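You operate a simulated robot arm through the tools that you are given. There is no shell and no other tool.

You are at the controls of a simulated robot arm. One attempt, no reset.

Task
Track the belt: start it, free the orange lever, turn the blue knob till the pointer holds nought.
Fine: clamp the lever again, then stop the belt; buttons at station one. Where these are worked on the way, their far stop is far enough and under half their travel is too little: orange lever.
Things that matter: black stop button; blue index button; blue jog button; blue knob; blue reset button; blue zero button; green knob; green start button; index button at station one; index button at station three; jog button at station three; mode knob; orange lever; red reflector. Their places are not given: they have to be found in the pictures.

Only the result counts: the job must be done as asked and must still hold three seconds after the hand-in. Knocking over, shifting, dropping, spilling or breaking anything else fails it.

Robot
A 7-joint arm with a two-finger parallel gripper, fixed in place. Base frame: the origin is on the floor under the middle of its stand, x ahead of it, y to its left, z up. Lengths are in mm, angles in rad, forces in N, time in s.
It reaches about 1247 mm from its shoulder. Its first joint turns from -2.304 to 2.304 rad. Payload 3.91 kg.
The TCP is the grasp point between the finger pads, 30 mm short of the fingertips. In the tool frame z runs along the fingers and y along their closing line. The gripper opens to 110 mm. The fingers are 20 mm wide and 10 mm thick; the gripper's body (48 by 112 mm) begins 55 mm behind the TCP.
Orientation is that of the tool frame in the base frame, as a unit quaternion [w, x, y, z]. With the fingers straight down and closing along the base's y, the tool's x points along the base's -x, its y along +y and its z along -z.

Tools
- The arm moves only by the tool play_rows. Its argument "increments" is a list of rows, each a list of 3 entries, a list of its own where there are three numbers: the turn, a rotation vector about the base's x, y, z in rad, then the shift along the base's x, y, z in mm, then the finger opening in mm, from 0 to 110. In form: [[[wx, wy, wz], [dx, dy, dz], jaw], ...]. A call has 1 to 20 rows; each row shifts and turns the commanded pose from where the row before left it. Rows are played at 5 a second. More than 50 mm and 0.15 rad between two rows, or a gripper value outside its range, and nothing of the call is played. Where a pose cannot be reached the arm comes as near as it can. A force on the tool above 40 N (or 10 N above the force at the start of the call, whichever is more), or a blocked arm, ends the call early, and 0.2 s more pass. Each finger travels about 108 mm/s and halts on what it meets, pressing with about 32 N; the grip force reading is that of the motor and also rises with nothing between the fingers. The clock runs only during rows and for 0.2 s after the last one: add rows that do not move to give the fingers time. It gives the time, the measured TCP pose, the force on the tool (base axes), the opening and the grip force at its end, in the units of the frame above (readings bear some noise), with the torque about the TCP (base axes, N m) and any sound that the robot's microphone picked up.
- Cameras (640 x 400 px; columns grow to the right, rows downward): "scene" is fixed at [400.8, -651, 1353.6]; the picture's right is [0.99, -0.13, 0.00], its down [-0.05, -0.37, -0.93] and it looks along [0.12, 0.92, -0.37] (base axes); focal length 339 px, centre (320, 200). "wrist" rides on the gripper at [72, 17, -103] in the tool frame; the picture's right is [-0.23, 0.97, 0.00], its down [-0.76, -0.18, -0.62] and it looks along [-0.61, -0.14, 0.78] (tool axes); focal length 222 px, centre (320, 200).
- snapshot(camera): a new picture of that camera. No time passes.
- measure_at(camera, pixels): there is no depth. For up to 12 entries [column, row, z] of the newest picture of that camera ("zoom" is the newest enlarged one), the place [x, y] in the base frame at which the ray of that pixel passes the height z, good to about 2 mm. No time passes.
- enlarge(camera, box): a new picture of the part [left, top, right, bottom] of that camera's present view, enlarged. No time passes.
- sign_off(): hands the job in; it is judged then, once.

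Leave the gripper open and the arm clear of the work at the hand-in unless told otherwise.

The tools are called after "Request:" as a command line: name --argument value ..., lists and objects as JSON in quotes. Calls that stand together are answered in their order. play_rows: Moves the arm, as the interface text tells. Its arguments: {"type":"object","properties":{"increments":{"type":"array","items":{"type":"array"}}},"required":["increments"]} The other tools are called the same way: snapshot (camera) takes a picture; measure_at (camera, pixels) gives the place at which the rays of pixels pass given heights; enlarge (camera, box) takes an enlarged picture of a part of a camera's view; sign_off () hands the job in.

At the start:

```text
time: 0.0
position: [304.7, 559.2, 1086.7]
ee_rot: [0.0, 0.0, 1.0, 0.0]
wrist_force: [-0.9, -0.5, 0.9]
ft_torque: [0.0, -0.04, 0.01]
gripper_width: 109.8
grasp_force: 0.1
```

scene: 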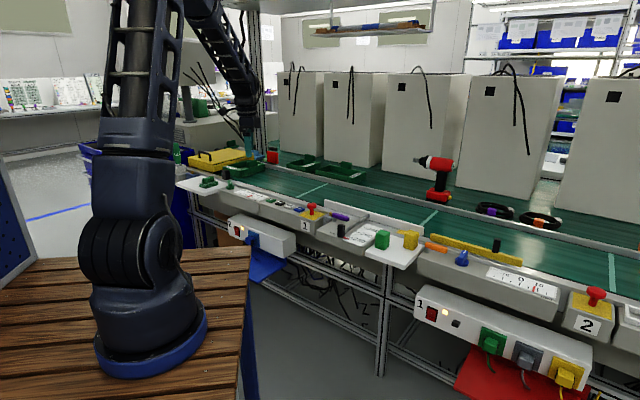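
wrist: 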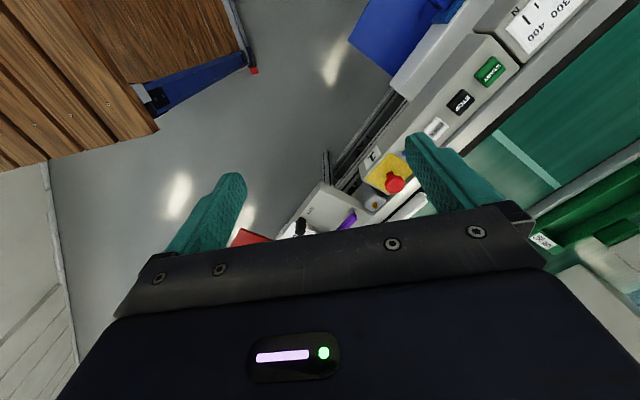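

I start by looking more closely at the belt's front rail in the scene picture, in three parts.

Request:
enlarge --camera "scene" --box '[170, 140, 330, 240]'

Request:
enlarge --camera "scene" --box '[300, 180, 460, 280]'

Request:
enlarge --camera "scene" --box '[400, 220, 640, 370]'

Request:
enlarge --camera "wrist" --box '[280, 0, 600, 240]'

```text
4.00 times, centred on (250, 190) of scene
```

zoom: 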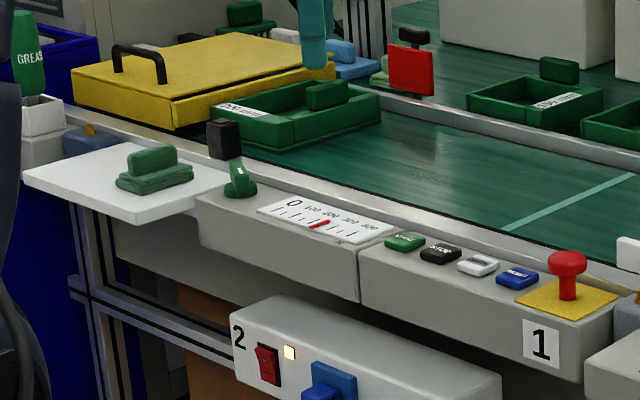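

```text
4.00 times, centred on (380, 230) of scene
```

zoom: 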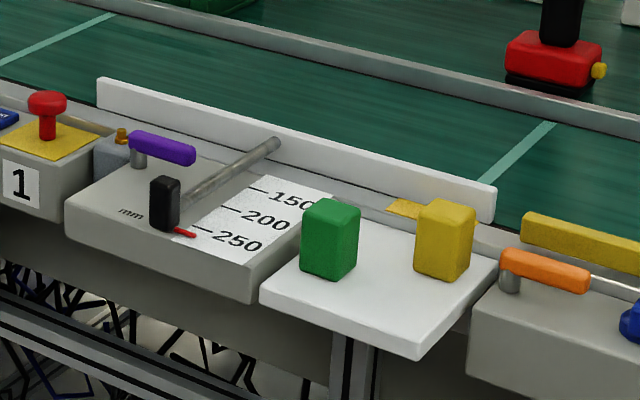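

```text
2.67 times, centred on (520, 295) of scene
```

zoom: 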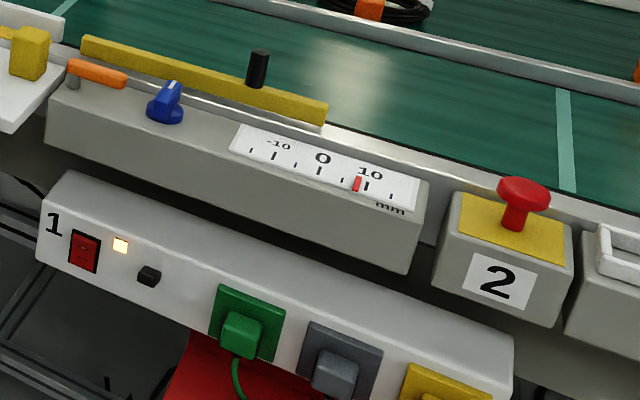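

```text
1.67 times, centred on (440, 120) of wrist
```

zoom: 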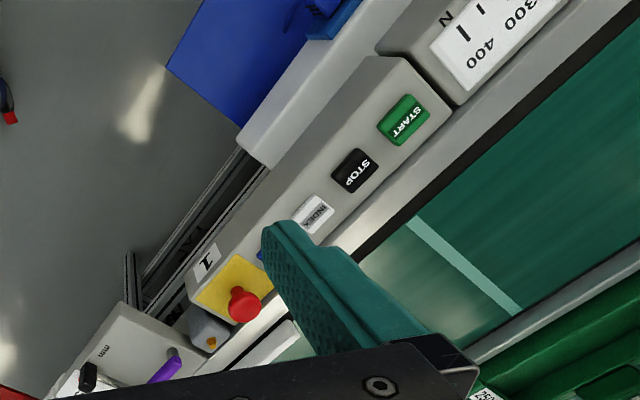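

The rail at station 1 (sign "1") carries START green, STOP black, INDEX white and RESET blue. The orange lever, the blue knob and the −10..0..10 mm scale sit further right. I now get rough places at likely heights from the scene picture.

Request:
measure_at --camera "scene" --pixels '[[271.25, 200.25, 765], [280.25, 203.25, 765], [289.5, 206.25, 765], [299.25, 209.25, 765], [312, 205.5, 790], [427.5, 248.75, 790], [447.5, 249, 790], [461.9, 262, 765], [520.75, 278.9, 765], [533.9, 289, 765], [595, 295, 790], [590, 320, 750]]'

Request:
measure_at --camera "wrist" --pixels '[[489.8, 72, 765], [461.5, 102.5, 765], [437, 129, 765], [395, 183, 790]]'

```text
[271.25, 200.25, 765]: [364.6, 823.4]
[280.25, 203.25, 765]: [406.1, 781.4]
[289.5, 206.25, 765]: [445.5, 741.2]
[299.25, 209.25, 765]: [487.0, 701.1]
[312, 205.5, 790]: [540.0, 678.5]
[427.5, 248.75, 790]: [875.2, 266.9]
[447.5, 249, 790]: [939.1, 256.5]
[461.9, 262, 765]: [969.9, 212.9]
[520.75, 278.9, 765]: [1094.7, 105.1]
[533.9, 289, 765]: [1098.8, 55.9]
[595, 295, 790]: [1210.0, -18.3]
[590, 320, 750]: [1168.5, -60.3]
```

```text
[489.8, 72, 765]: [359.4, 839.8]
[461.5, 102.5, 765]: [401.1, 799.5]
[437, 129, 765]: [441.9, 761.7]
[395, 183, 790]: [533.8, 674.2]
```

The belt runs diagonally, along (0.71, −0.71): START is near (363, 845, 756), the orange lever near (900, 260) and the blue knob near (970, 210). I now carry the arm, high up, to a place from which the wrist camera sees the lever, the knob and the scale.

Request:
play_rows --increments '[[[0, 0, 0], [38, -28, 0], 0], [[0, 0, 0], [38, -28, 0], 0], [[0, 0, 0], [38, -28, 0], 0], [[0, 0, 0], [38, -28, 0], 0], [[0, 0, 0], [38, -28, 0], 0], [[0, 0, 0], [38, -28, 0], 0], [[0, 0, 0], [38, -28, 0], 0], [[0, 0, 0], [38, -28, 0], 0], [[0, 0, 0], [38, -28, 0], 0], [[0, 0, 0], [38, -28, 0], 0]]'

```text
time: 2.2
position: [683.9, 277.6, 1088.7]
ee_rot: [0.0, -0.001, 1.0, 0.001]
wrist_force: [0.4, 0.5, -1.3]
ft_torque: [-0.04, -0.04, 0.0]
gripper_width: 0.1
grasp_force: 32.0
```

The arm is at (684, 278, 1089) with the fingers closed. I take both pictures.

Request:
snapshot --camera "wrist"

Request:
snapshot --camera "scene"

```text
taken
```

wrist: 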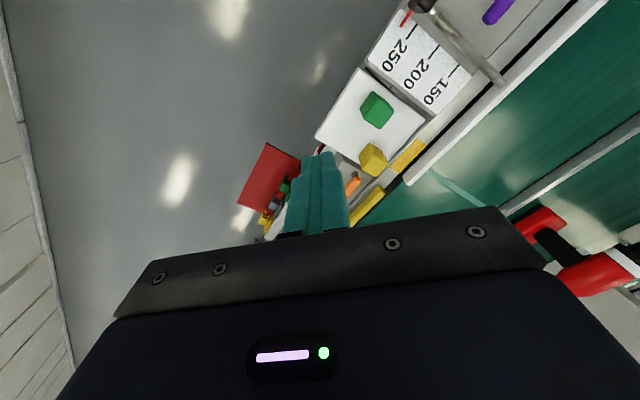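

```text
taken
```

scene: 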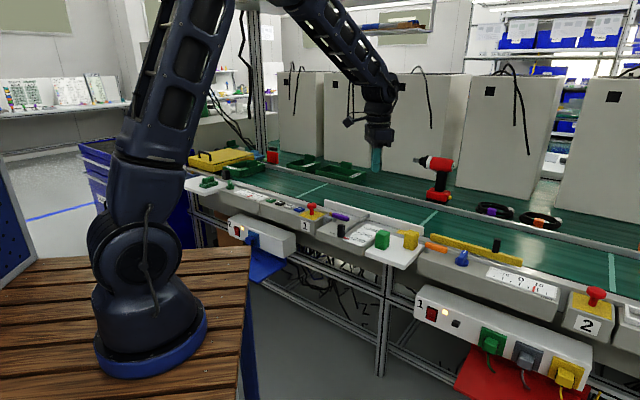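

The fingers hide the lever and the knob in this view. I turn the tool 45° about the vertical, to line up with the belt, and move further out so that both appear in the clear upper part of the wrist picture.

Request:
play_rows --increments '[[[0, 0, 0.0982], [32, -12, -3], 0], [[0, 0, 0.0982], [32, -12, -3], 0], [[0, 0, 0.0982], [32, -12, -3], 0], [[0, 0, 0.0982], [32, -12, -3], 0], [[0, 0, 0.0982], [32, -12, -3], 0], [[0, 0, 0.0982], [32, -12, -3], 0], [[0, 0, 0.0982], [32, -12, -3], 0], [[0, 0, 0.0982], [32, -12, -3], 0]]'

Request:
snapshot --camera "wrist"

Request:
snapshot --camera "scene"

```text
time: 4.0
position: [939.6, 184.7, 1063.9]
ee_rot: [0.0, -0.384, 0.923, 0.001]
wrist_force: [-0.2, 0.2, 0.3]
ft_torque: [-0.01, -0.08, 0.03]
gripper_width: 0.2
grasp_force: 31.8
```

```text
taken
```

wrist: 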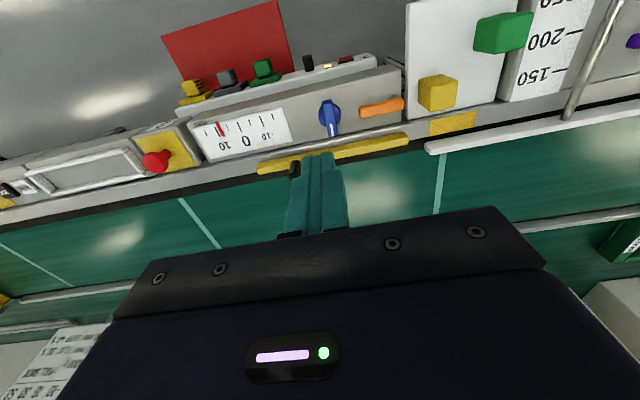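

```text
taken
```

scene: 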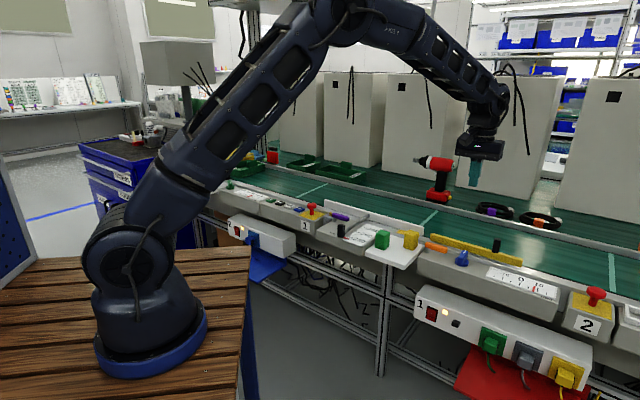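

Now the blue knob (330, 118), the orange lever (382, 108) and the scale (242, 135) are in clear view. I enlarge them.

Request:
enlarge --camera "wrist" --box '[180, 60, 440, 190]'

Request:
enlarge --camera "wrist" --box '[300, 70, 420, 150]'

Request:
enlarge --camera "scene" --box '[400, 225, 570, 325]'

```text
2.46 times, centred on (310, 125) of wrist
```

zoom: 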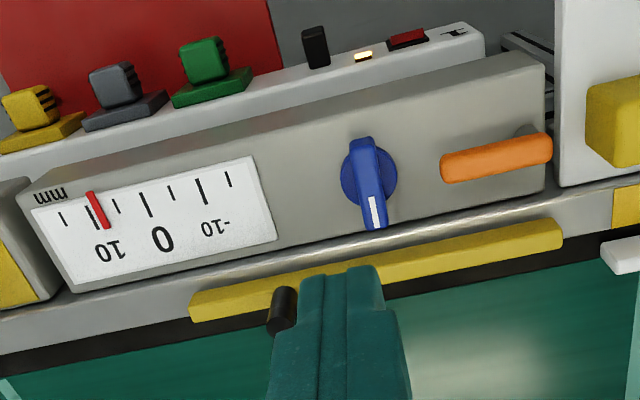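

```text
5.00 times, centred on (360, 110) of wrist
```

zoom: 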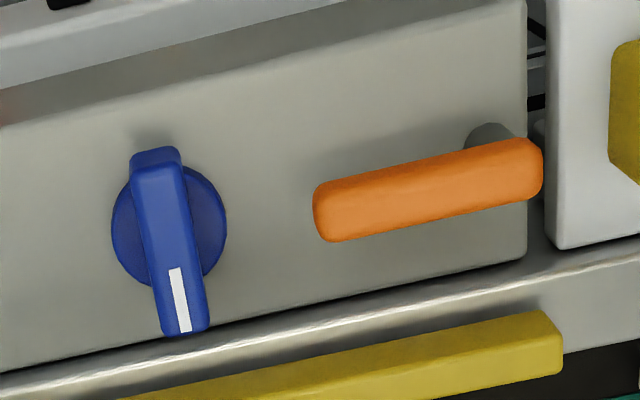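

```text
3.76 times, centred on (485, 275) of scene
```

zoom: 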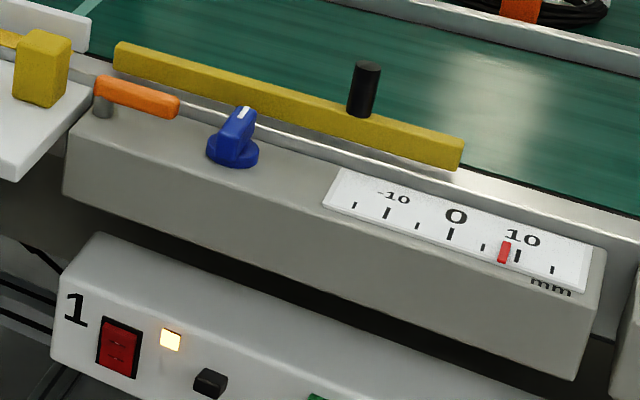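

I measure the same spots in both pictures to find their heights: the bar top of the knob, the lever ends, the scale's zero mark and the rail box surface.

Request:
measure_at --camera "wrist" --pixels '[[334.4, 118, 780], [337, 136, 780], [331, 102, 780], [333.6, 116, 750], [398, 98, 760], [407, 104, 780], [364, 113, 780], [406, 121, 750], [242.5, 137, 750], [217.5, 130, 750]]'

Request:
measure_at --camera "scene" --pixels '[[462, 259.6, 780], [465.2, 254.8, 780], [459.5, 263, 780], [427.4, 253, 760], [426.5, 246.5, 780], [447.5, 252, 780], [519.5, 287, 750], [533.7, 291.5, 750]]'

```text
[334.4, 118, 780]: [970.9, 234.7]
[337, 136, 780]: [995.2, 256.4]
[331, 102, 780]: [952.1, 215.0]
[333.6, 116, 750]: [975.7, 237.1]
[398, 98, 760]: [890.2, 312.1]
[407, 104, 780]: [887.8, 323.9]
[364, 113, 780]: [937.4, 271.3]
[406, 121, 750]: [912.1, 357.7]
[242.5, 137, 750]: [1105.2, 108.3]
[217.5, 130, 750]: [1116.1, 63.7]
```

```text
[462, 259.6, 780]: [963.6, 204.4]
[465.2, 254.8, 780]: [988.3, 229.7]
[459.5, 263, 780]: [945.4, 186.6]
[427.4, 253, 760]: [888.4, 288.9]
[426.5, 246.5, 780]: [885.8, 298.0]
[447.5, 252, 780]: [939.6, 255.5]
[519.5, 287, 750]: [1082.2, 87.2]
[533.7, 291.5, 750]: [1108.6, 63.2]
```

The two views disagree by a few mm, so I want a closer stereo pair from the wrist camera. I lower the arm to about z = 940 above the space between the knob and the lever, which is still over 100 mm clear.

Request:
play_rows --increments '[[[0, 0, 0], [5, 15, -42], 0], [[0, 0, 0], [5, 15, -42], 0], [[0, 0, 0], [5, 10, -40], 0], [[0, 0, 0], [0, 0, 0], 0]]'

Request:
snapshot --camera "wrist"

Request:
snapshot --camera "scene"

```text
time: 5.0
position: [956.3, 223.6, 938.9]
ee_rot: [0.0, -0.383, 0.924, 0.0]
wrist_force: [-0.2, -0.6, -0.2]
ft_torque: [-0.01, -0.01, 0.0]
gripper_width: 0.3
grasp_force: 31.9
```

```text
taken
```

wrist: 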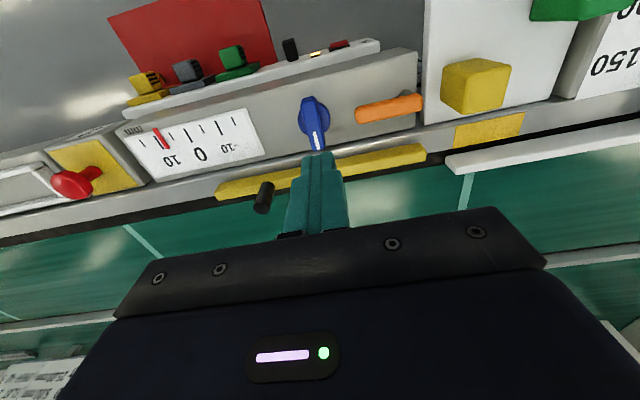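

```text
taken
```

scene: 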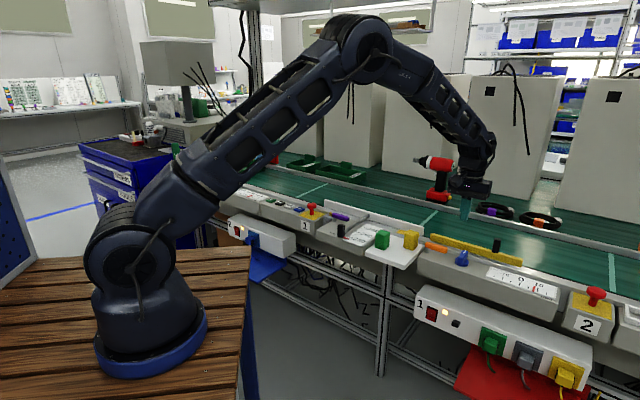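

I enlarge the knob and lever area in this nearer view for exact pixels.

Request:
enlarge --camera "wrist" --box '[280, 75, 440, 175]'

Request:
enlarge --camera "wrist" --box '[110, 90, 270, 190]'

```text
4.00 times, centred on (360, 125) of wrist
```

zoom: 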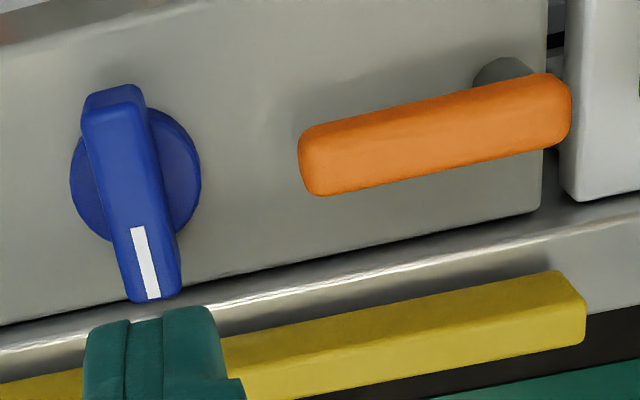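

```text
4.00 times, centred on (190, 140) of wrist
```

zoom: 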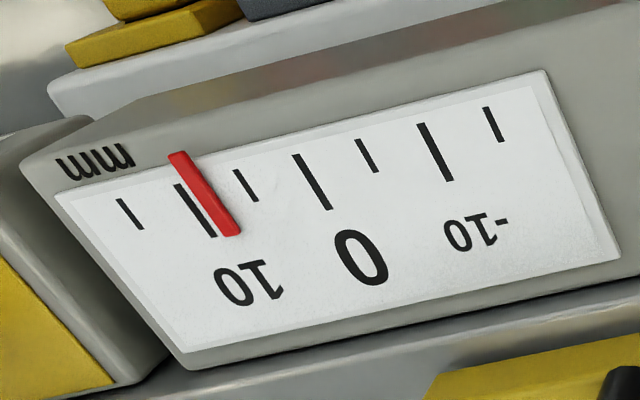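

I measure matching features in this view, to compare with the earlier, higher one.

Request:
measure_at --camera "wrist" --pixels '[[318.25, 149.5, 780], [318.25, 149.5, 750], [358.75, 123.25, 780], [358.75, 123.25, 750], [415.75, 128.25, 750], [415.75, 128.25, 720], [309, 97, 780], [309, 97, 750], [314, 119, 750], [405.5, 90, 750], [422, 102, 780], [422, 102, 760]]'

```text
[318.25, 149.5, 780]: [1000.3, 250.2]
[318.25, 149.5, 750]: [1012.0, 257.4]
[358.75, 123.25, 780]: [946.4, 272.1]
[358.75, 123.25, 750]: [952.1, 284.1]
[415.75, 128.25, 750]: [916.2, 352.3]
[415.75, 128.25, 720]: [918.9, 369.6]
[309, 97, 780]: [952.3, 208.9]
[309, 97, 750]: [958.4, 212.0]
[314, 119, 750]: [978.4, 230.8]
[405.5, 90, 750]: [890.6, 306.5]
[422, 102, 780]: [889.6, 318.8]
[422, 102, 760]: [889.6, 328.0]
```

I notice the enlarged boxes get widened to keep the picture shape, which explains the mismatch. I re-enlarge at the exact 16:10 shape and measure straight on the zoom pictures.

Request:
enlarge --camera "scene" --box '[415, 230, 495, 280]'

```text
8.00 times, centred on (455, 255) of scene
```

zoom: 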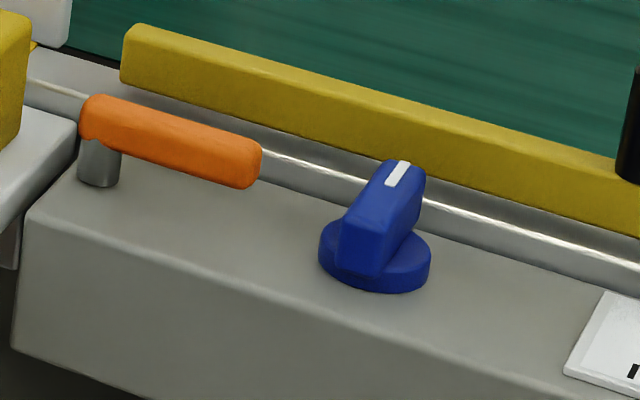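

Request:
measure_at --camera "zoom" --pixels '[[404, 162, 780], [404, 162, 750], [365, 221, 780], [365, 221, 750], [98, 186, 750], [98, 186, 740], [262, 155, 780], [262, 155, 750], [80, 100, 780], [80, 100, 750], [42, 212, 750], [376, 245, 750]]'

```text
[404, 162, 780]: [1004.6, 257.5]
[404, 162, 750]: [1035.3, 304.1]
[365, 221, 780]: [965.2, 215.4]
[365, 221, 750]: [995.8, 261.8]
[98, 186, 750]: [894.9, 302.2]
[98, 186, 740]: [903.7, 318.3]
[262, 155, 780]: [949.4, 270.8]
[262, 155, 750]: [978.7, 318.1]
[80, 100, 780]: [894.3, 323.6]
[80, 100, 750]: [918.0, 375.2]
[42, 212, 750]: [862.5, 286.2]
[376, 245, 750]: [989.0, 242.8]
```

Now the two views agree: the knob's bar top is at z ≈ 786 with its axis near (976, 229), the lever handle is at about z 765–783, and the box top is at about z 750. Next I travel along the belt at a safe height to above the START button of station 1.

Request:
play_rows --increments '[[[0, 0, 0], [-33, 34, 10], 0], [[0, 0, 0], [-33, 34, 10], 0], [[0, 0, 0], [-33, 34, 10], 0], [[0, 0, 0], [-33, 34, 10], 0], [[0, 0, 0], [-33, 34, 0], 0], [[0, 0, 0], [-33, 34, 0], 0], [[0, 0, 0], [-33, 34, 0], 0], [[0, 0, 0], [-33, 34, 0], 0], [[0, 0, 0], [-33, 34, 0], 0], [[0, 0, 0], [-33, 34, 0], 0], [[0, 0, 0], [-33, 34, 0], 0], [[0, 0, 0], [-33, 34, 0], 0], [[0, 0, 0], [-33, 34, 0], 0], [[0, 0, 0], [-33, 34, -10], 0], [[0, 0, 0], [-33, 34, -20], 0], [[0, 0, 0], [-33, 34, -20], 0], [[0, 0, 0], [-33, 34, -20], 0], [[0, 0, 0], [-30, 34, -20], 0], [[0, 0, 0], [0, 0, 0], 0]]'

Request:
snapshot --camera "wrist"

Request:
snapshot --camera "scene"

```text
refused: row 15 steps farther than a row can; nothing moved
```

```text
taken
```

wrist: 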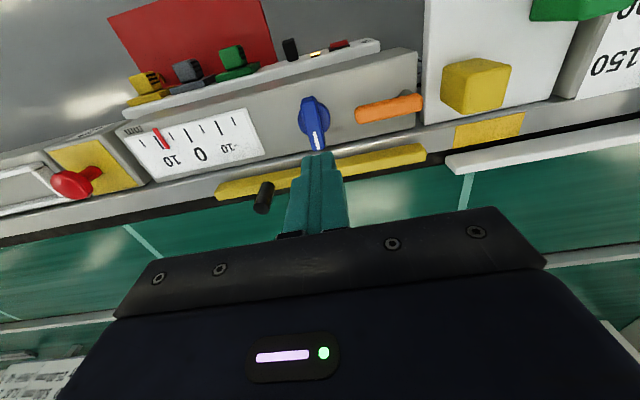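

```text
taken
```

scene: 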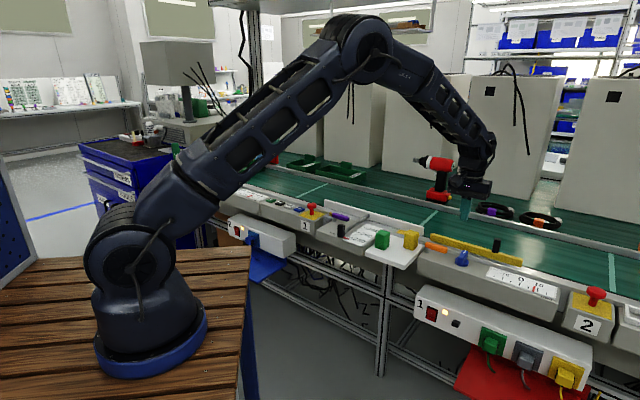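

The call was refused because row 15 stepped just over 50 mm, and nothing moved. I repeat it with smaller height steps.

Request:
play_rows --increments '[[[0, 0, 0], [-33, 34, 10], 0], [[0, 0, 0], [-33, 34, 10], 0], [[0, 0, 0], [-33, 34, 10], 0], [[0, 0, 0], [-33, 34, 10], 0], [[0, 0, 0], [-33, 34, 0], 0], [[0, 0, 0], [-33, 34, 0], 0], [[0, 0, 0], [-33, 34, 0], 0], [[0, 0, 0], [-33, 34, 0], 0], [[0, 0, 0], [-33, 34, 0], 0], [[0, 0, 0], [-33, 34, 0], 0], [[0, 0, 0], [-33, 34, 0], 0], [[0, 0, 0], [-33, 34, 0], 0], [[0, 0, 0], [-33, 34, 0], 0], [[0, 0, 0], [-33, 34, 0], 0], [[0, 0, 0], [-33, 34, 0], 0], [[0, 0, 0], [-33, 34, 0], 0], [[0, 0, 0], [-33, 34, 0], 0], [[0, 0, 0], [-30, 34, 0], 0], [[0, 0, 0], [0, 0, -40], 0], [[0, 0, 0], [0, 0, -40], 0]]'

Request:
snapshot --camera "wrist"

Request:
snapshot --camera "scene"

```text
time: 9.2
position: [364.4, 834.3, 899.7]
ee_rot: [0.0, -0.384, 0.923, 0.001]
wrist_force: [1.3, 0.0, 0.2]
ft_torque: [0.01, -0.01, 0.01]
gripper_width: 0.2
grasp_force: 31.3
```

```text
taken
```

wrist: 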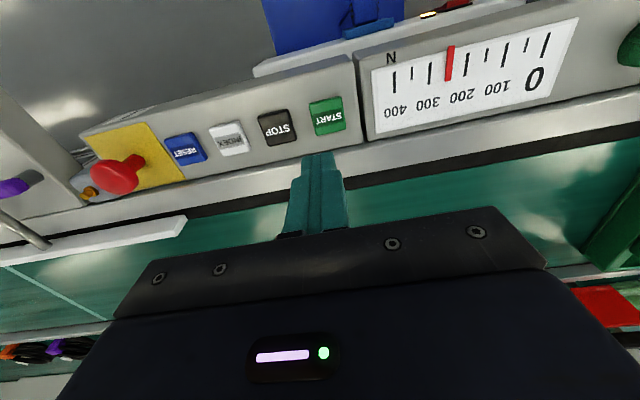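

```text
taken
```

scene: 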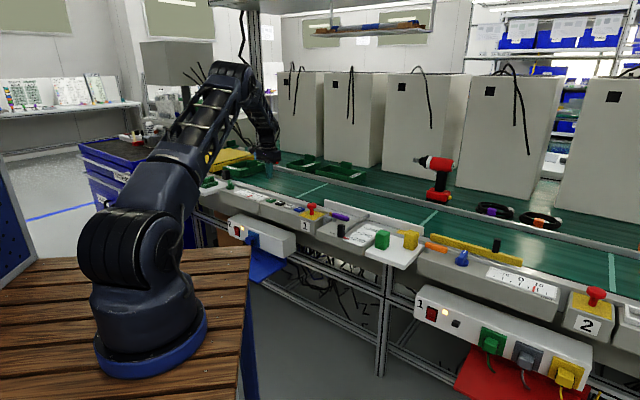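

The arm is above station 1. START sits at wrist (326, 116), STOP at (277, 127), INDEX at (228, 138), RESET at (185, 148). I enlarge and measure them at z = 757.

Request:
enlarge --camera "wrist" --box '[150, 70, 390, 220]'

Request:
measure_at --camera "wrist" --pixels '[[326, 116, 757], [277, 127, 757], [228, 138, 757], [185, 148.5, 757], [326, 116, 750], [312, 109, 757], [346, 124, 757]]'

```text
2.67 times, centred on (270, 145) of wrist
```

zoom: 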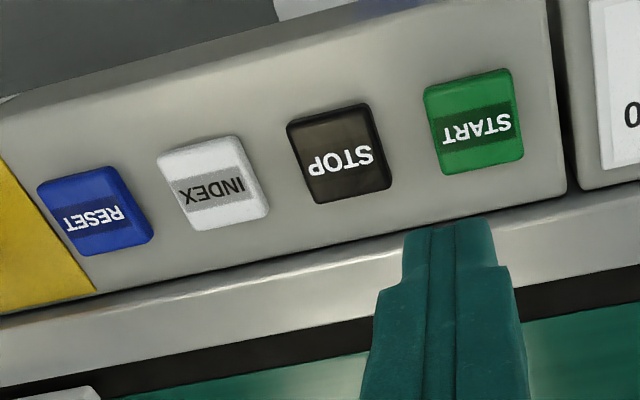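

```text
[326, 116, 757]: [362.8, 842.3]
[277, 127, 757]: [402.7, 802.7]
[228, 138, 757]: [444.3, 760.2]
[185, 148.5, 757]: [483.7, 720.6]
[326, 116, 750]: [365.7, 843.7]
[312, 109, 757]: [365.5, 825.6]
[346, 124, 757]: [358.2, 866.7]
```

START's middle is at (363, 842). I centre over it and go down to just above it.

Request:
play_rows --increments '[[[0, 0, 0], [-1.5, 8, -35], 0], [[0, 0, 0], [0, 0, -35], 0], [[0, 0, 0], [0, 0, -25], 0], [[0, 0, 0], [0, 0, 0], 0]]'

Request:
snapshot --camera "wrist"

```text
time: 10.2
position: [365.2, 842.3, 805.0]
ee_rot: [0.001, -0.384, 0.923, 0.002]
wrist_force: [-0.1, 0.1, 0.4]
ft_torque: [-0.03, 0.01, -0.01]
gripper_width: 0.1
grasp_force: 32.6
```

```text
taken
```

wrist: 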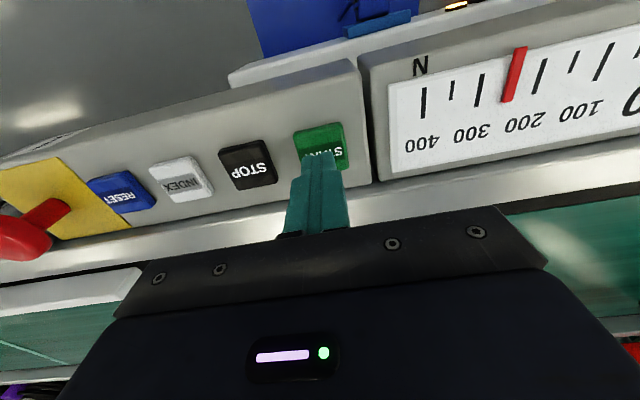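

The tips hover over START, about 18 mm above it. I check the button's outline once more in this picture.

Request:
enlarge --camera "wrist" --box '[220, 100, 380, 200]'

Request:
measure_at --camera "wrist" --pixels '[[293, 132, 757], [342, 123, 757], [348, 165, 757], [248, 165, 757]]'

```text
4.00 times, centred on (300, 150) of wrist
```

zoom: 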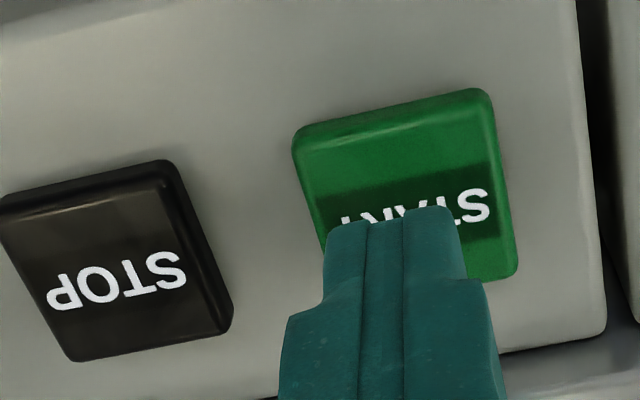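

```text
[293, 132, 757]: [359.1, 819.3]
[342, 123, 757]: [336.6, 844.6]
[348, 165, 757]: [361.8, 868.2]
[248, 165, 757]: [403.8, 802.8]
```

Centre from opposite corners is (360.5, 843.7). I correct by (−4, +1) and press down in small steps, then hold a moment.

Request:
play_rows --increments '[[[0, 0, 0], [-4, 1, -10], 0], [[0, 0, 0], [0, 0, -5], 0], [[0, 0, 0], [0, 0, -3], 0], [[0, 0, 0], [0, 0, -2], 0]]'

```text
time: 11.2
position: [360.1, 845.2, 785.2]
ee_rot: [0.0, -0.384, 0.923, 0.001]
wrist_force: [4.0, -1.9, 10.7]
ft_torque: [-0.05, -0.1, -0.06]
gripper_width: 0.0
grasp_force: 31.6
heard: click
```

I read 10.7 N upward and heard a click: the button has worked. I lift off and look at both pictures.

Request:
play_rows --increments '[[[0, 0, 0], [0, 0, 30], 0], [[0, 0, 0], [0, 0, 45], 0], [[0, 0, 0], [0, 0, 45], 0]]'

Request:
snapshot --camera "wrist"

Request:
enlarge --camera "scene" --box '[415, 225, 575, 325]'

Request:
snapshot --camera "scene"

```text
time: 12.0
position: [360.1, 844.0, 904.8]
ee_rot: [0.0, -0.384, 0.923, 0.0]
wrist_force: [-0.1, 0.6, -1.4]
ft_torque: [-0.01, -0.01, 0.01]
gripper_width: 0.1
grasp_force: 32.4
```

```text
taken
```

wrist: 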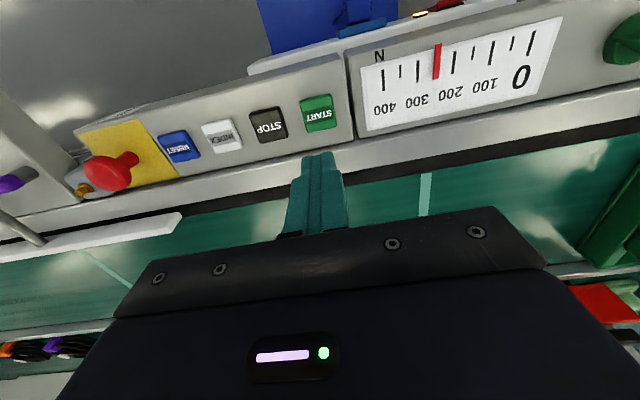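

```text
4.00 times, centred on (495, 275) of scene
```

zoom: 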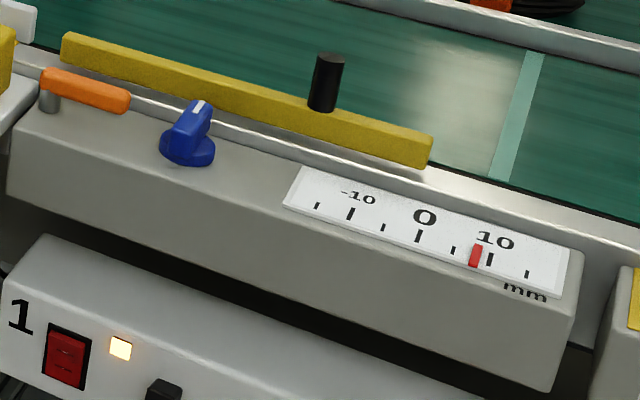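

```text
taken
```

scene: 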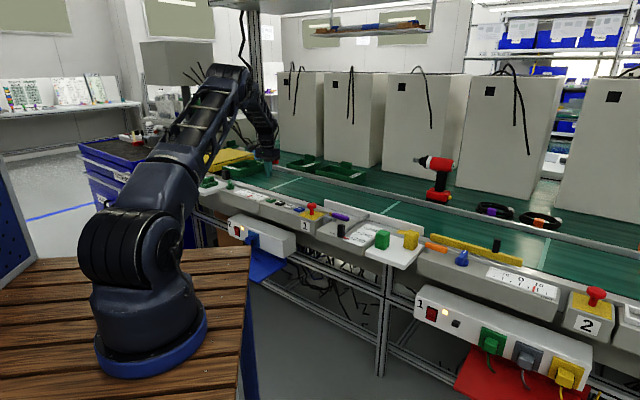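

The belt now runs: its pale seams have moved. The pointer still shows about +8. I go back along the belt to above the orange lever.

Request:
play_rows --increments '[[[0, 0, 0], [34, -34, 10], 0], [[0, 0, 0], [34, -34, 10], 0], [[0, 0, 0], [34, -34, 10], 0], [[0, 0, 0], [34, -34, 10], 0], [[0, 0, 0], [34, -34, 0], 0], [[0, 0, 0], [34, -34, 0], 0], [[0, 0, 0], [34, -34, 0], 0], [[0, 0, 0], [34, -34, 0], 0], [[0, 0, 0], [34, -34, 0], 0], [[0, 0, 0], [34, -34, 0], 0], [[0, 0, 0], [34, -34, 0], 0], [[0, 0, 0], [34, -34, 0], 0], [[0, 0, 0], [34, -34, 0], 0], [[0, 0, 0], [34, -34, 0], 0], [[0, 0, 0], [34, -34, 0], 0], [[0, 0, 0], [34, -34, 0], 0], [[0, 0, 0], [31, -29, 0], 0], [[0, 0, 0], [0, 0, -40], 0], [[0, 0, 0], [0, 0, -35], 0], [[0, 0, 0], [0, 0, 0], 0]]'

Request:
snapshot --camera "wrist"

Request:
enlarge --camera "wrist" --box '[230, 60, 470, 210]'

```text
time: 16.2
position: [933.6, 271.4, 867.7]
ee_rot: [0.0, -0.383, 0.924, 0.001]
wrist_force: [0.3, 0.6, -0.9]
ft_torque: [0.01, 0.01, 0.0]
gripper_width: 0.0
grasp_force: 32.2
```

```text
taken
```

wrist: 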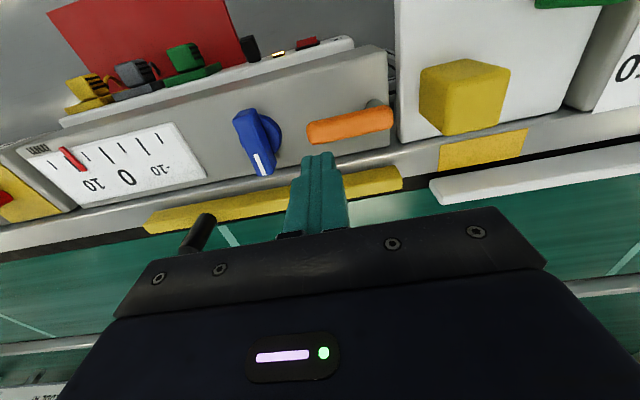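

```text
2.67 times, centred on (350, 135) of wrist
```

zoom: 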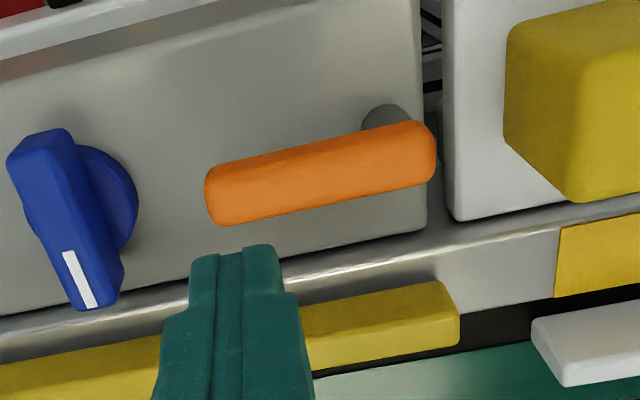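

I measure the lever's outline at its top height, the post, and the box edges in the enlarged picture.

Request:
measure_at --camera "zoom" --pixels '[[212, 172, 780], [222, 224, 780], [418, 122, 780], [432, 182, 780], [388, 108, 765], [388, 108, 750], [425, 228, 750], [422, 20, 750], [455, 218, 760], [500, 90, 800], [240, 248, 838], [62, 130, 786]]'

```text
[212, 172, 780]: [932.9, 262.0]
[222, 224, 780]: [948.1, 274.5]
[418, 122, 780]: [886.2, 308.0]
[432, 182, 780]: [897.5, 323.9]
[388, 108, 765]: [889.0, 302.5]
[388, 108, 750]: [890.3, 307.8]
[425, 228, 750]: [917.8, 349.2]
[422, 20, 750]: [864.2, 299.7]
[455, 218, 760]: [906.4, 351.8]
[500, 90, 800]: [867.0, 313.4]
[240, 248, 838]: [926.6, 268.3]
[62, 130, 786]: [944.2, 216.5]
```

The handle's centre line runs along the belt. In coordinates s = (x−y)/√2 along the belt and t = (x+y)/√2 across it, the line lies at t ≈ 854, the pivot at s ≈ 415 and the free end at s ≈ 475. Before going down on its belt side I check the yellow guide's distance and height.

Request:
measure_at --camera "zoom" --pixels '[[330, 304, 800], [330, 304, 770], [438, 283, 800], [438, 283, 770], [458, 345, 750], [345, 268, 755]]'

Request:
enlarge --camera "scene" --box '[415, 225, 495, 275]'

```text
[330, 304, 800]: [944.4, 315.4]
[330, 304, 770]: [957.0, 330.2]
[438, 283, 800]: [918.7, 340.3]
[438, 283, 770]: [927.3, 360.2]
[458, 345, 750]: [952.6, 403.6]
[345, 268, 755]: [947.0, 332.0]
```

```text
8.00 times, centred on (455, 250) of scene
```

zoom: 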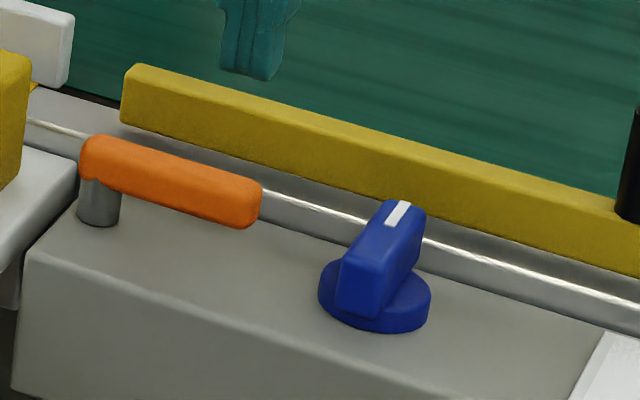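

Request:
measure_at --camera "zoom" --pixels '[[124, 84, 800], [124, 84, 770], [122, 120, 760]]'

```text
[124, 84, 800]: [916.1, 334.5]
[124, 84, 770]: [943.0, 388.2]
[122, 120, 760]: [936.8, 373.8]
```

The guide's near face is at t ≈ 893 with its top at z ≈ 795, so the belt side of the handle leaves a gap of only about 28 mm. One 10 mm finger fits there better than the closed pair. I turn the tool by −90° so that the fingers close across the belt, open to 60 mm, and centre over the straddling place (921, 267), still at z ≈ 868.

Request:
play_rows --increments '[[[0, 0, -0.1428], [-1.1, -0.4, 0], 60], [[0, 0, -0.1428], [-1.1, -0.4, 0], 60], [[0, 0, -0.1428], [-1.1, -0.4, 0], 60], [[0, 0, -0.1428], [-1.1, -0.4, 0], 60], [[0, 0, -0.1428], [-1.1, -0.4, 0], 60], [[0, 0, -0.1428], [-1.1, -0.4, 0], 60], [[0, 0, -0.1428], [-1.1, -0.4, 0], 60], [[0, 0, -0.1428], [-1.1, -0.4, 0], 60], [[0, 0, -0.1428], [-1.1, -0.4, 0], 60], [[0, 0, -0.1428], [-1.1, -0.4, 0], 60], [[0, 0, -0.1428], [-1.1, -0.4, 0], 60], [[0, 0, 0], [0, 0, 0], 60]]'

Request:
snapshot --camera "wrist"

Request:
snapshot --camera "scene"

```text
time: 18.8
position: [923.2, 266.8, 869.5]
ee_rot: [0.001, 0.383, 0.924, 0.0]
wrist_force: [-0.3, 0.1, -1.1]
ft_torque: [0.02, 0.01, -0.02]
gripper_width: 60.0
grasp_force: 0.1
```

```text
taken
```

wrist: 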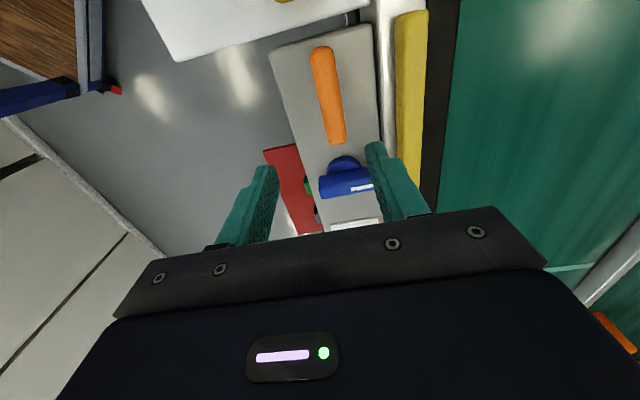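

```text
taken
```

scene: 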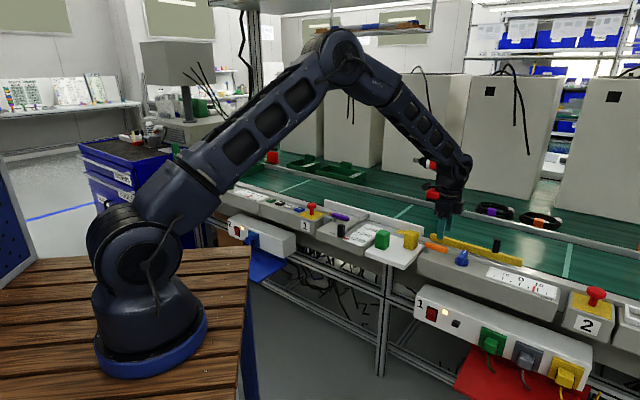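

The fingers now straddle across the belt line. The lever is seen whole from (320, 48) to (337, 145). I enlarge it to fix its outline from this second side.

Request:
enlarge --camera "wrist" --box '[240, 20, 480, 170]'

```text
2.67 times, centred on (360, 95) of wrist
```

zoom: 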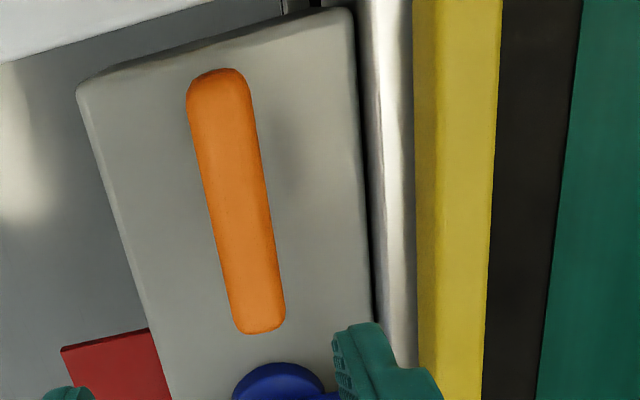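

Request:
measure_at --camera "zoom" --pixels '[[190, 120, 780], [234, 322, 780], [246, 95, 780], [285, 312, 780], [217, 72, 780], [260, 334, 780], [440, 200, 795], [417, 200, 755], [362, 150, 750], [100, 170, 750], [355, 12, 750], [360, 330, 838]]'

```text
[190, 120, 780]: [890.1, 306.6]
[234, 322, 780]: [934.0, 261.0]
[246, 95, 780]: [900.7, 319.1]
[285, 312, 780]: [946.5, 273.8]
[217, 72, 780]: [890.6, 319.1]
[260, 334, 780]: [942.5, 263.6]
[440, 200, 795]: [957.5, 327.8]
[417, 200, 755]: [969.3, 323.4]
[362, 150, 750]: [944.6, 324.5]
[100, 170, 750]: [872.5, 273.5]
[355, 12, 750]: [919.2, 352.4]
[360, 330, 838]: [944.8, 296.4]
```

This view gives the handle: t from 846 to 863 and s from 404 to 480. It also shows the guide's near face really lies further off, at t ≈ 915. The fingers straddle the handle with about 8 mm to spare on the belt side, so I go down to TCP z ≈ 792, with the tips about 12 mm above the box top.

Request:
play_rows --increments '[[[0, 0, 0], [0, 0, -30], 60], [[0, 0, 0], [0, 0, -25], 60], [[0, 0, 0], [0, 0, -15], 60], [[0, 0, 0], [0, 0, -7], 60], [[0, 0, 0], [0, 0, 0], 60]]'

Request:
snapshot --camera "wrist"

Request:
enlarge --camera "scene" --box '[415, 225, 495, 275]'

```text
time: 20.0
position: [922.6, 267.7, 792.7]
ee_rot: [-0.001, 0.382, 0.924, 0.0]
wrist_force: [0.4, 0.3, 0.0]
ft_torque: [-0.03, 0.01, 0.02]
gripper_width: 60.1
grasp_force: 0.0
```

```text
taken
```

wrist: 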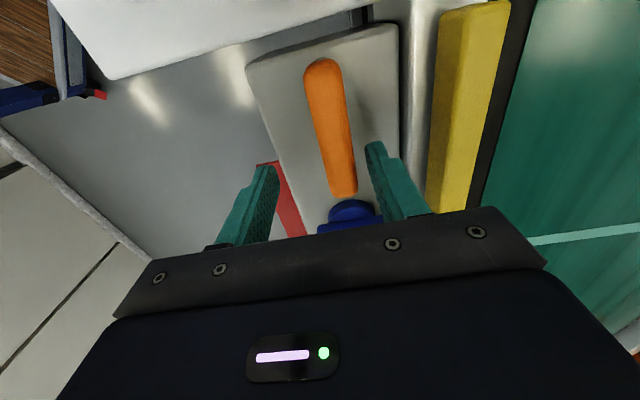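

```text
8.00 times, centred on (455, 250) of scene
```

zoom: 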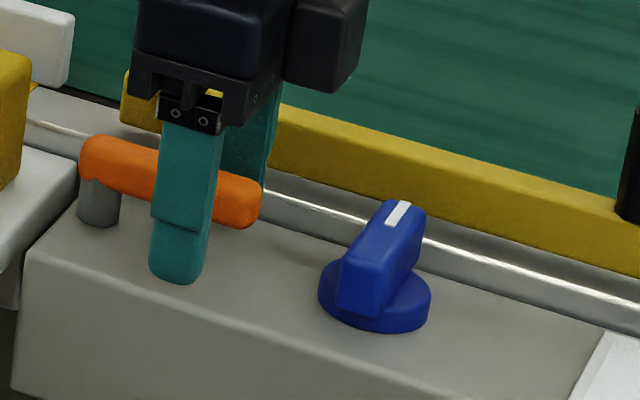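

The fingers straddle the handle, one on each side. The guide blocks a swing to the belt side, so the lever must swing to the front. I push it that way in small steps along an arc and watch the force.

Request:
play_rows --increments '[[[0, 0, 0], [-6.4, -6.4, 0], 60], [[0, 0, 0], [-3.3, -4.2, 0], 60], [[0, 0, 0], [-3.4, -4.2, 0], 60], [[0, 0, 0], [-4.3, -3.6, 0], 60], [[0, 0, 0], [-4.3, -3.5, 0], 60]]'

Request:
snapshot --camera "wrist"

Request:
enlarge --camera "scene" --box '[415, 225, 575, 325]'

```text
time: 21.2
position: [900.9, 245.1, 792.6]
ee_rot: [0.0, 0.382, 0.924, 0.001]
wrist_force: [-0.7, -0.2, -0.1]
ft_torque: [0.01, 0.0, 0.01]
gripper_width: 60.2
grasp_force: 0.0
```

```text
taken
```

wrist: 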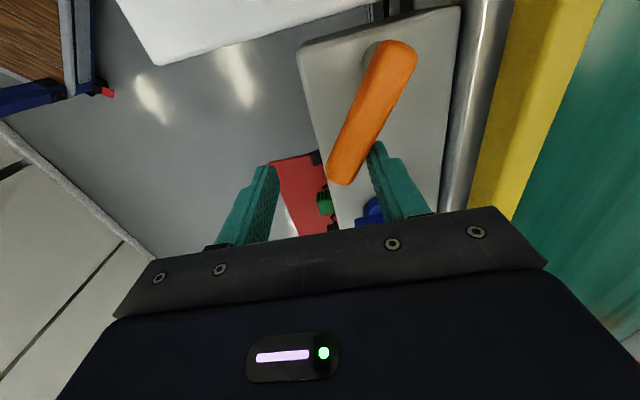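

```text
4.00 times, centred on (495, 275) of scene
```

zoom: 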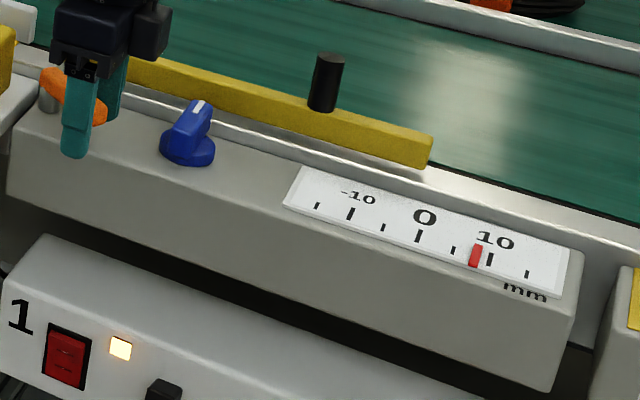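

The lever swings to the front with almost no force, as seen in the wrist picture: it now slants from (395, 50) to (343, 180). I go on along the arc toward its far stop.

Request:
play_rows --increments '[[[0, 0, 0], [-5.2, -2.6, 0], 60], [[0, 0, 0], [-5.2, -2.6, 0], 60], [[0, 0, 0], [-6, -1.4, 0], 60], [[0, 0, 0], [-6, -1.4, 0], 60], [[0, 0, 0], [-6.4, 0.1, 0], 60], [[0, 0, 0], [-6.5, 0.3, 0], 60]]'

Request:
snapshot --camera "wrist"

Request:
enlarge --camera "scene" --box '[415, 225, 575, 325]'

```text
time: 22.6
position: [866.7, 237.3, 792.5]
ee_rot: [0.0, 0.381, 0.924, 0.0]
wrist_force: [-0.2, 0.3, -0.1]
ft_torque: [0.02, -0.02, -0.02]
gripper_width: 60.3
grasp_force: 0.1
```

```text
taken
```

wrist: 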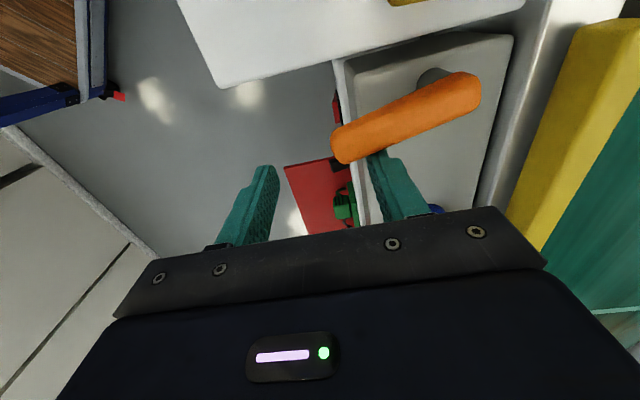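

```text
4.00 times, centred on (495, 275) of scene
```

zoom: 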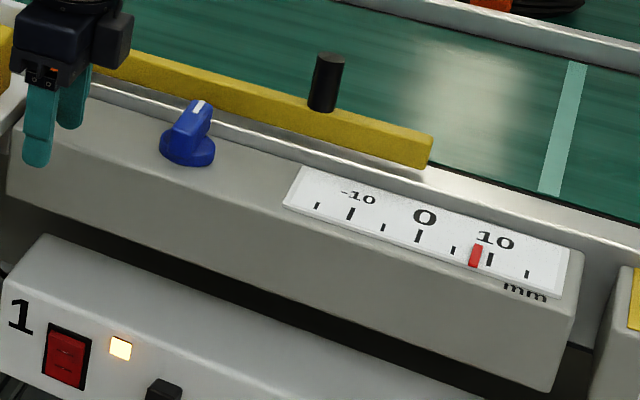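

The lever is at about 75° and still free. I continue in small steps until I feel the stop.

Request:
play_rows --increments '[[[0, 0, 0], [-4.3, 1.3, 0], 60], [[0, 0, 0], [-4.3, 1.3, 0], 60], [[0, 0, 0], [-4.3, 1.3, 0], 60], [[0, 0, 0], [-2, 1.1, 0], 60], [[0, 0, 0], [-2, 1.1, 0], 60]]'

Request:
snapshot --camera "wrist"

```text
time: 23.3
position: [860.9, 236.7, 793.5]
ee_rot: [0.004, 0.384, 0.923, 0.001]
wrist_force: [13.9, -1.6, -3.8]
ft_torque: [-0.11, -0.01, -0.45]
gripper_width: 63.9
grasp_force: 4.0
stopped in row 3: the force on the tool passed its limit at 45 N (the readings are from after the stop); the commanded pose is now the measured one
```

```text
taken
```

wrist: 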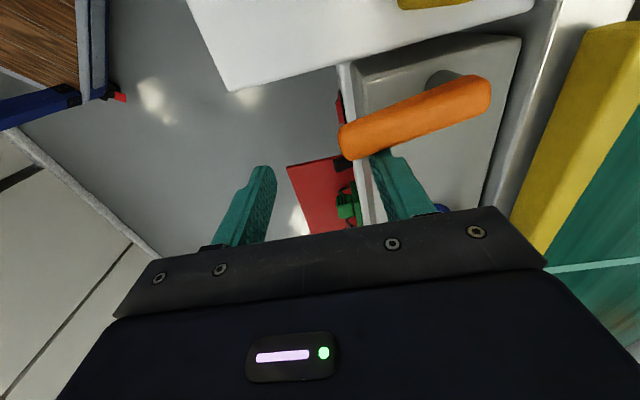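

The force rose to 45 N and one finger was pushed open a bit: this is the lever's far stop, at about 80°. I back away from the handle, then lift.

Request:
play_rows --increments '[[[0, 0, 0], [5, -5, 0], 60], [[0, 0, 0], [4, -4, 0], 60], [[0, 0, 0], [0, 0, 40], 60], [[0, 0, 0], [0, 0, 45], 60], [[0, 0, 0], [0, 0, 0], 60]]'

Request:
snapshot --camera "wrist"

Request:
enlarge --camera "scene" --box '[415, 225, 575, 325]'

```text
time: 24.5
position: [866.9, 230.0, 878.2]
ee_rot: [0.003, 0.384, 0.923, 0.0]
wrist_force: [-0.1, -0.4, -0.6]
ft_torque: [0.01, -0.01, 0.01]
gripper_width: 60.0
grasp_force: 0.0
```

```text
taken
```

wrist: 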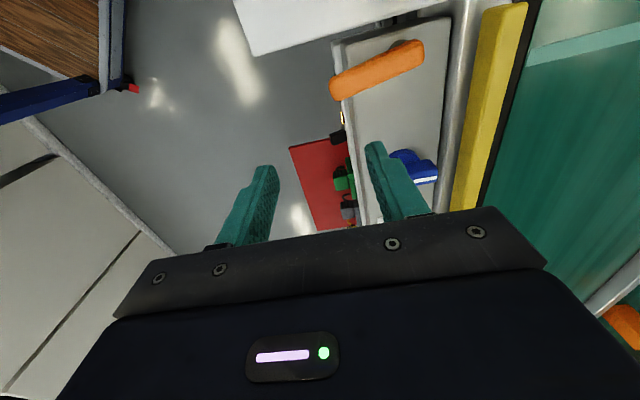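

```text
4.00 times, centred on (495, 275) of scene
```

zoom: 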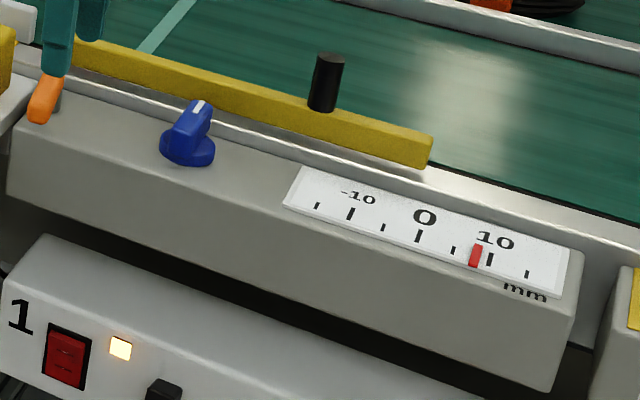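

The lever is freed (it lies to the front now) and the pointer is still at about +8. Next is the knob: I turn the tool back by +90°, so the fingers close along the belt across the knob's bar, and move above it at (976, 229).

Request:
play_rows --increments '[[[0, 0, 0.1428], [9.9, 0, 0], 60], [[0, 0, 0.1428], [9.9, 0, 0], 60], [[0, 0, 0.1428], [9.9, 0, 0], 60], [[0, 0, 0.1428], [9.9, 0, 0], 60], [[0, 0, 0.1428], [9.9, 0, 0], 60], [[0, 0, 0.1428], [9.9, 0, 0], 60], [[0, 0, 0.1428], [9.9, 0, 0], 60], [[0, 0, 0.1428], [9.9, 0, 0], 60], [[0, 0, 0.1428], [9.9, 0, 0], 60], [[0, 0, 0.1428], [9.9, 0, 0], 60], [[0, 0, 0.1428], [9.9, 0, 0], 60], [[0, 0, 0], [0, 0, 0], 60]]'

Request:
snapshot --camera "wrist"

Request:
enlarge --camera "wrist" --box '[200, 50, 440, 200]'

```text
time: 27.1
position: [976.7, 227.4, 878.4]
ee_rot: [0.002, -0.382, 0.924, 0.002]
wrist_force: [0.2, 0.1, -0.2]
ft_torque: [-0.03, -0.02, -0.01]
gripper_width: 60.1
grasp_force: 0.1
```

```text
taken
```

wrist: 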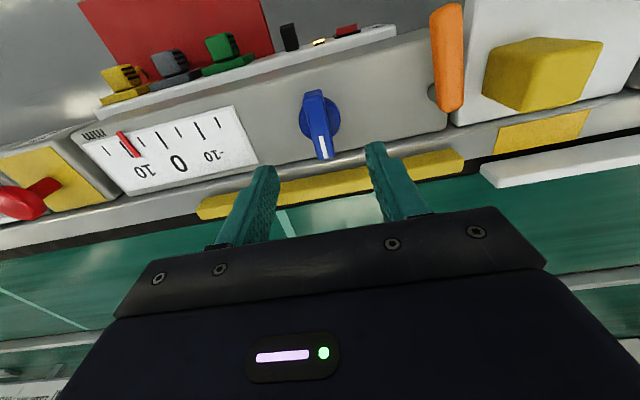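

```text
2.67 times, centred on (320, 125) of wrist
```

zoom: 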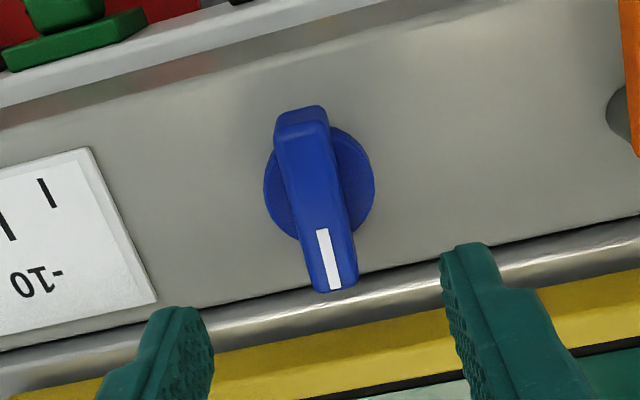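

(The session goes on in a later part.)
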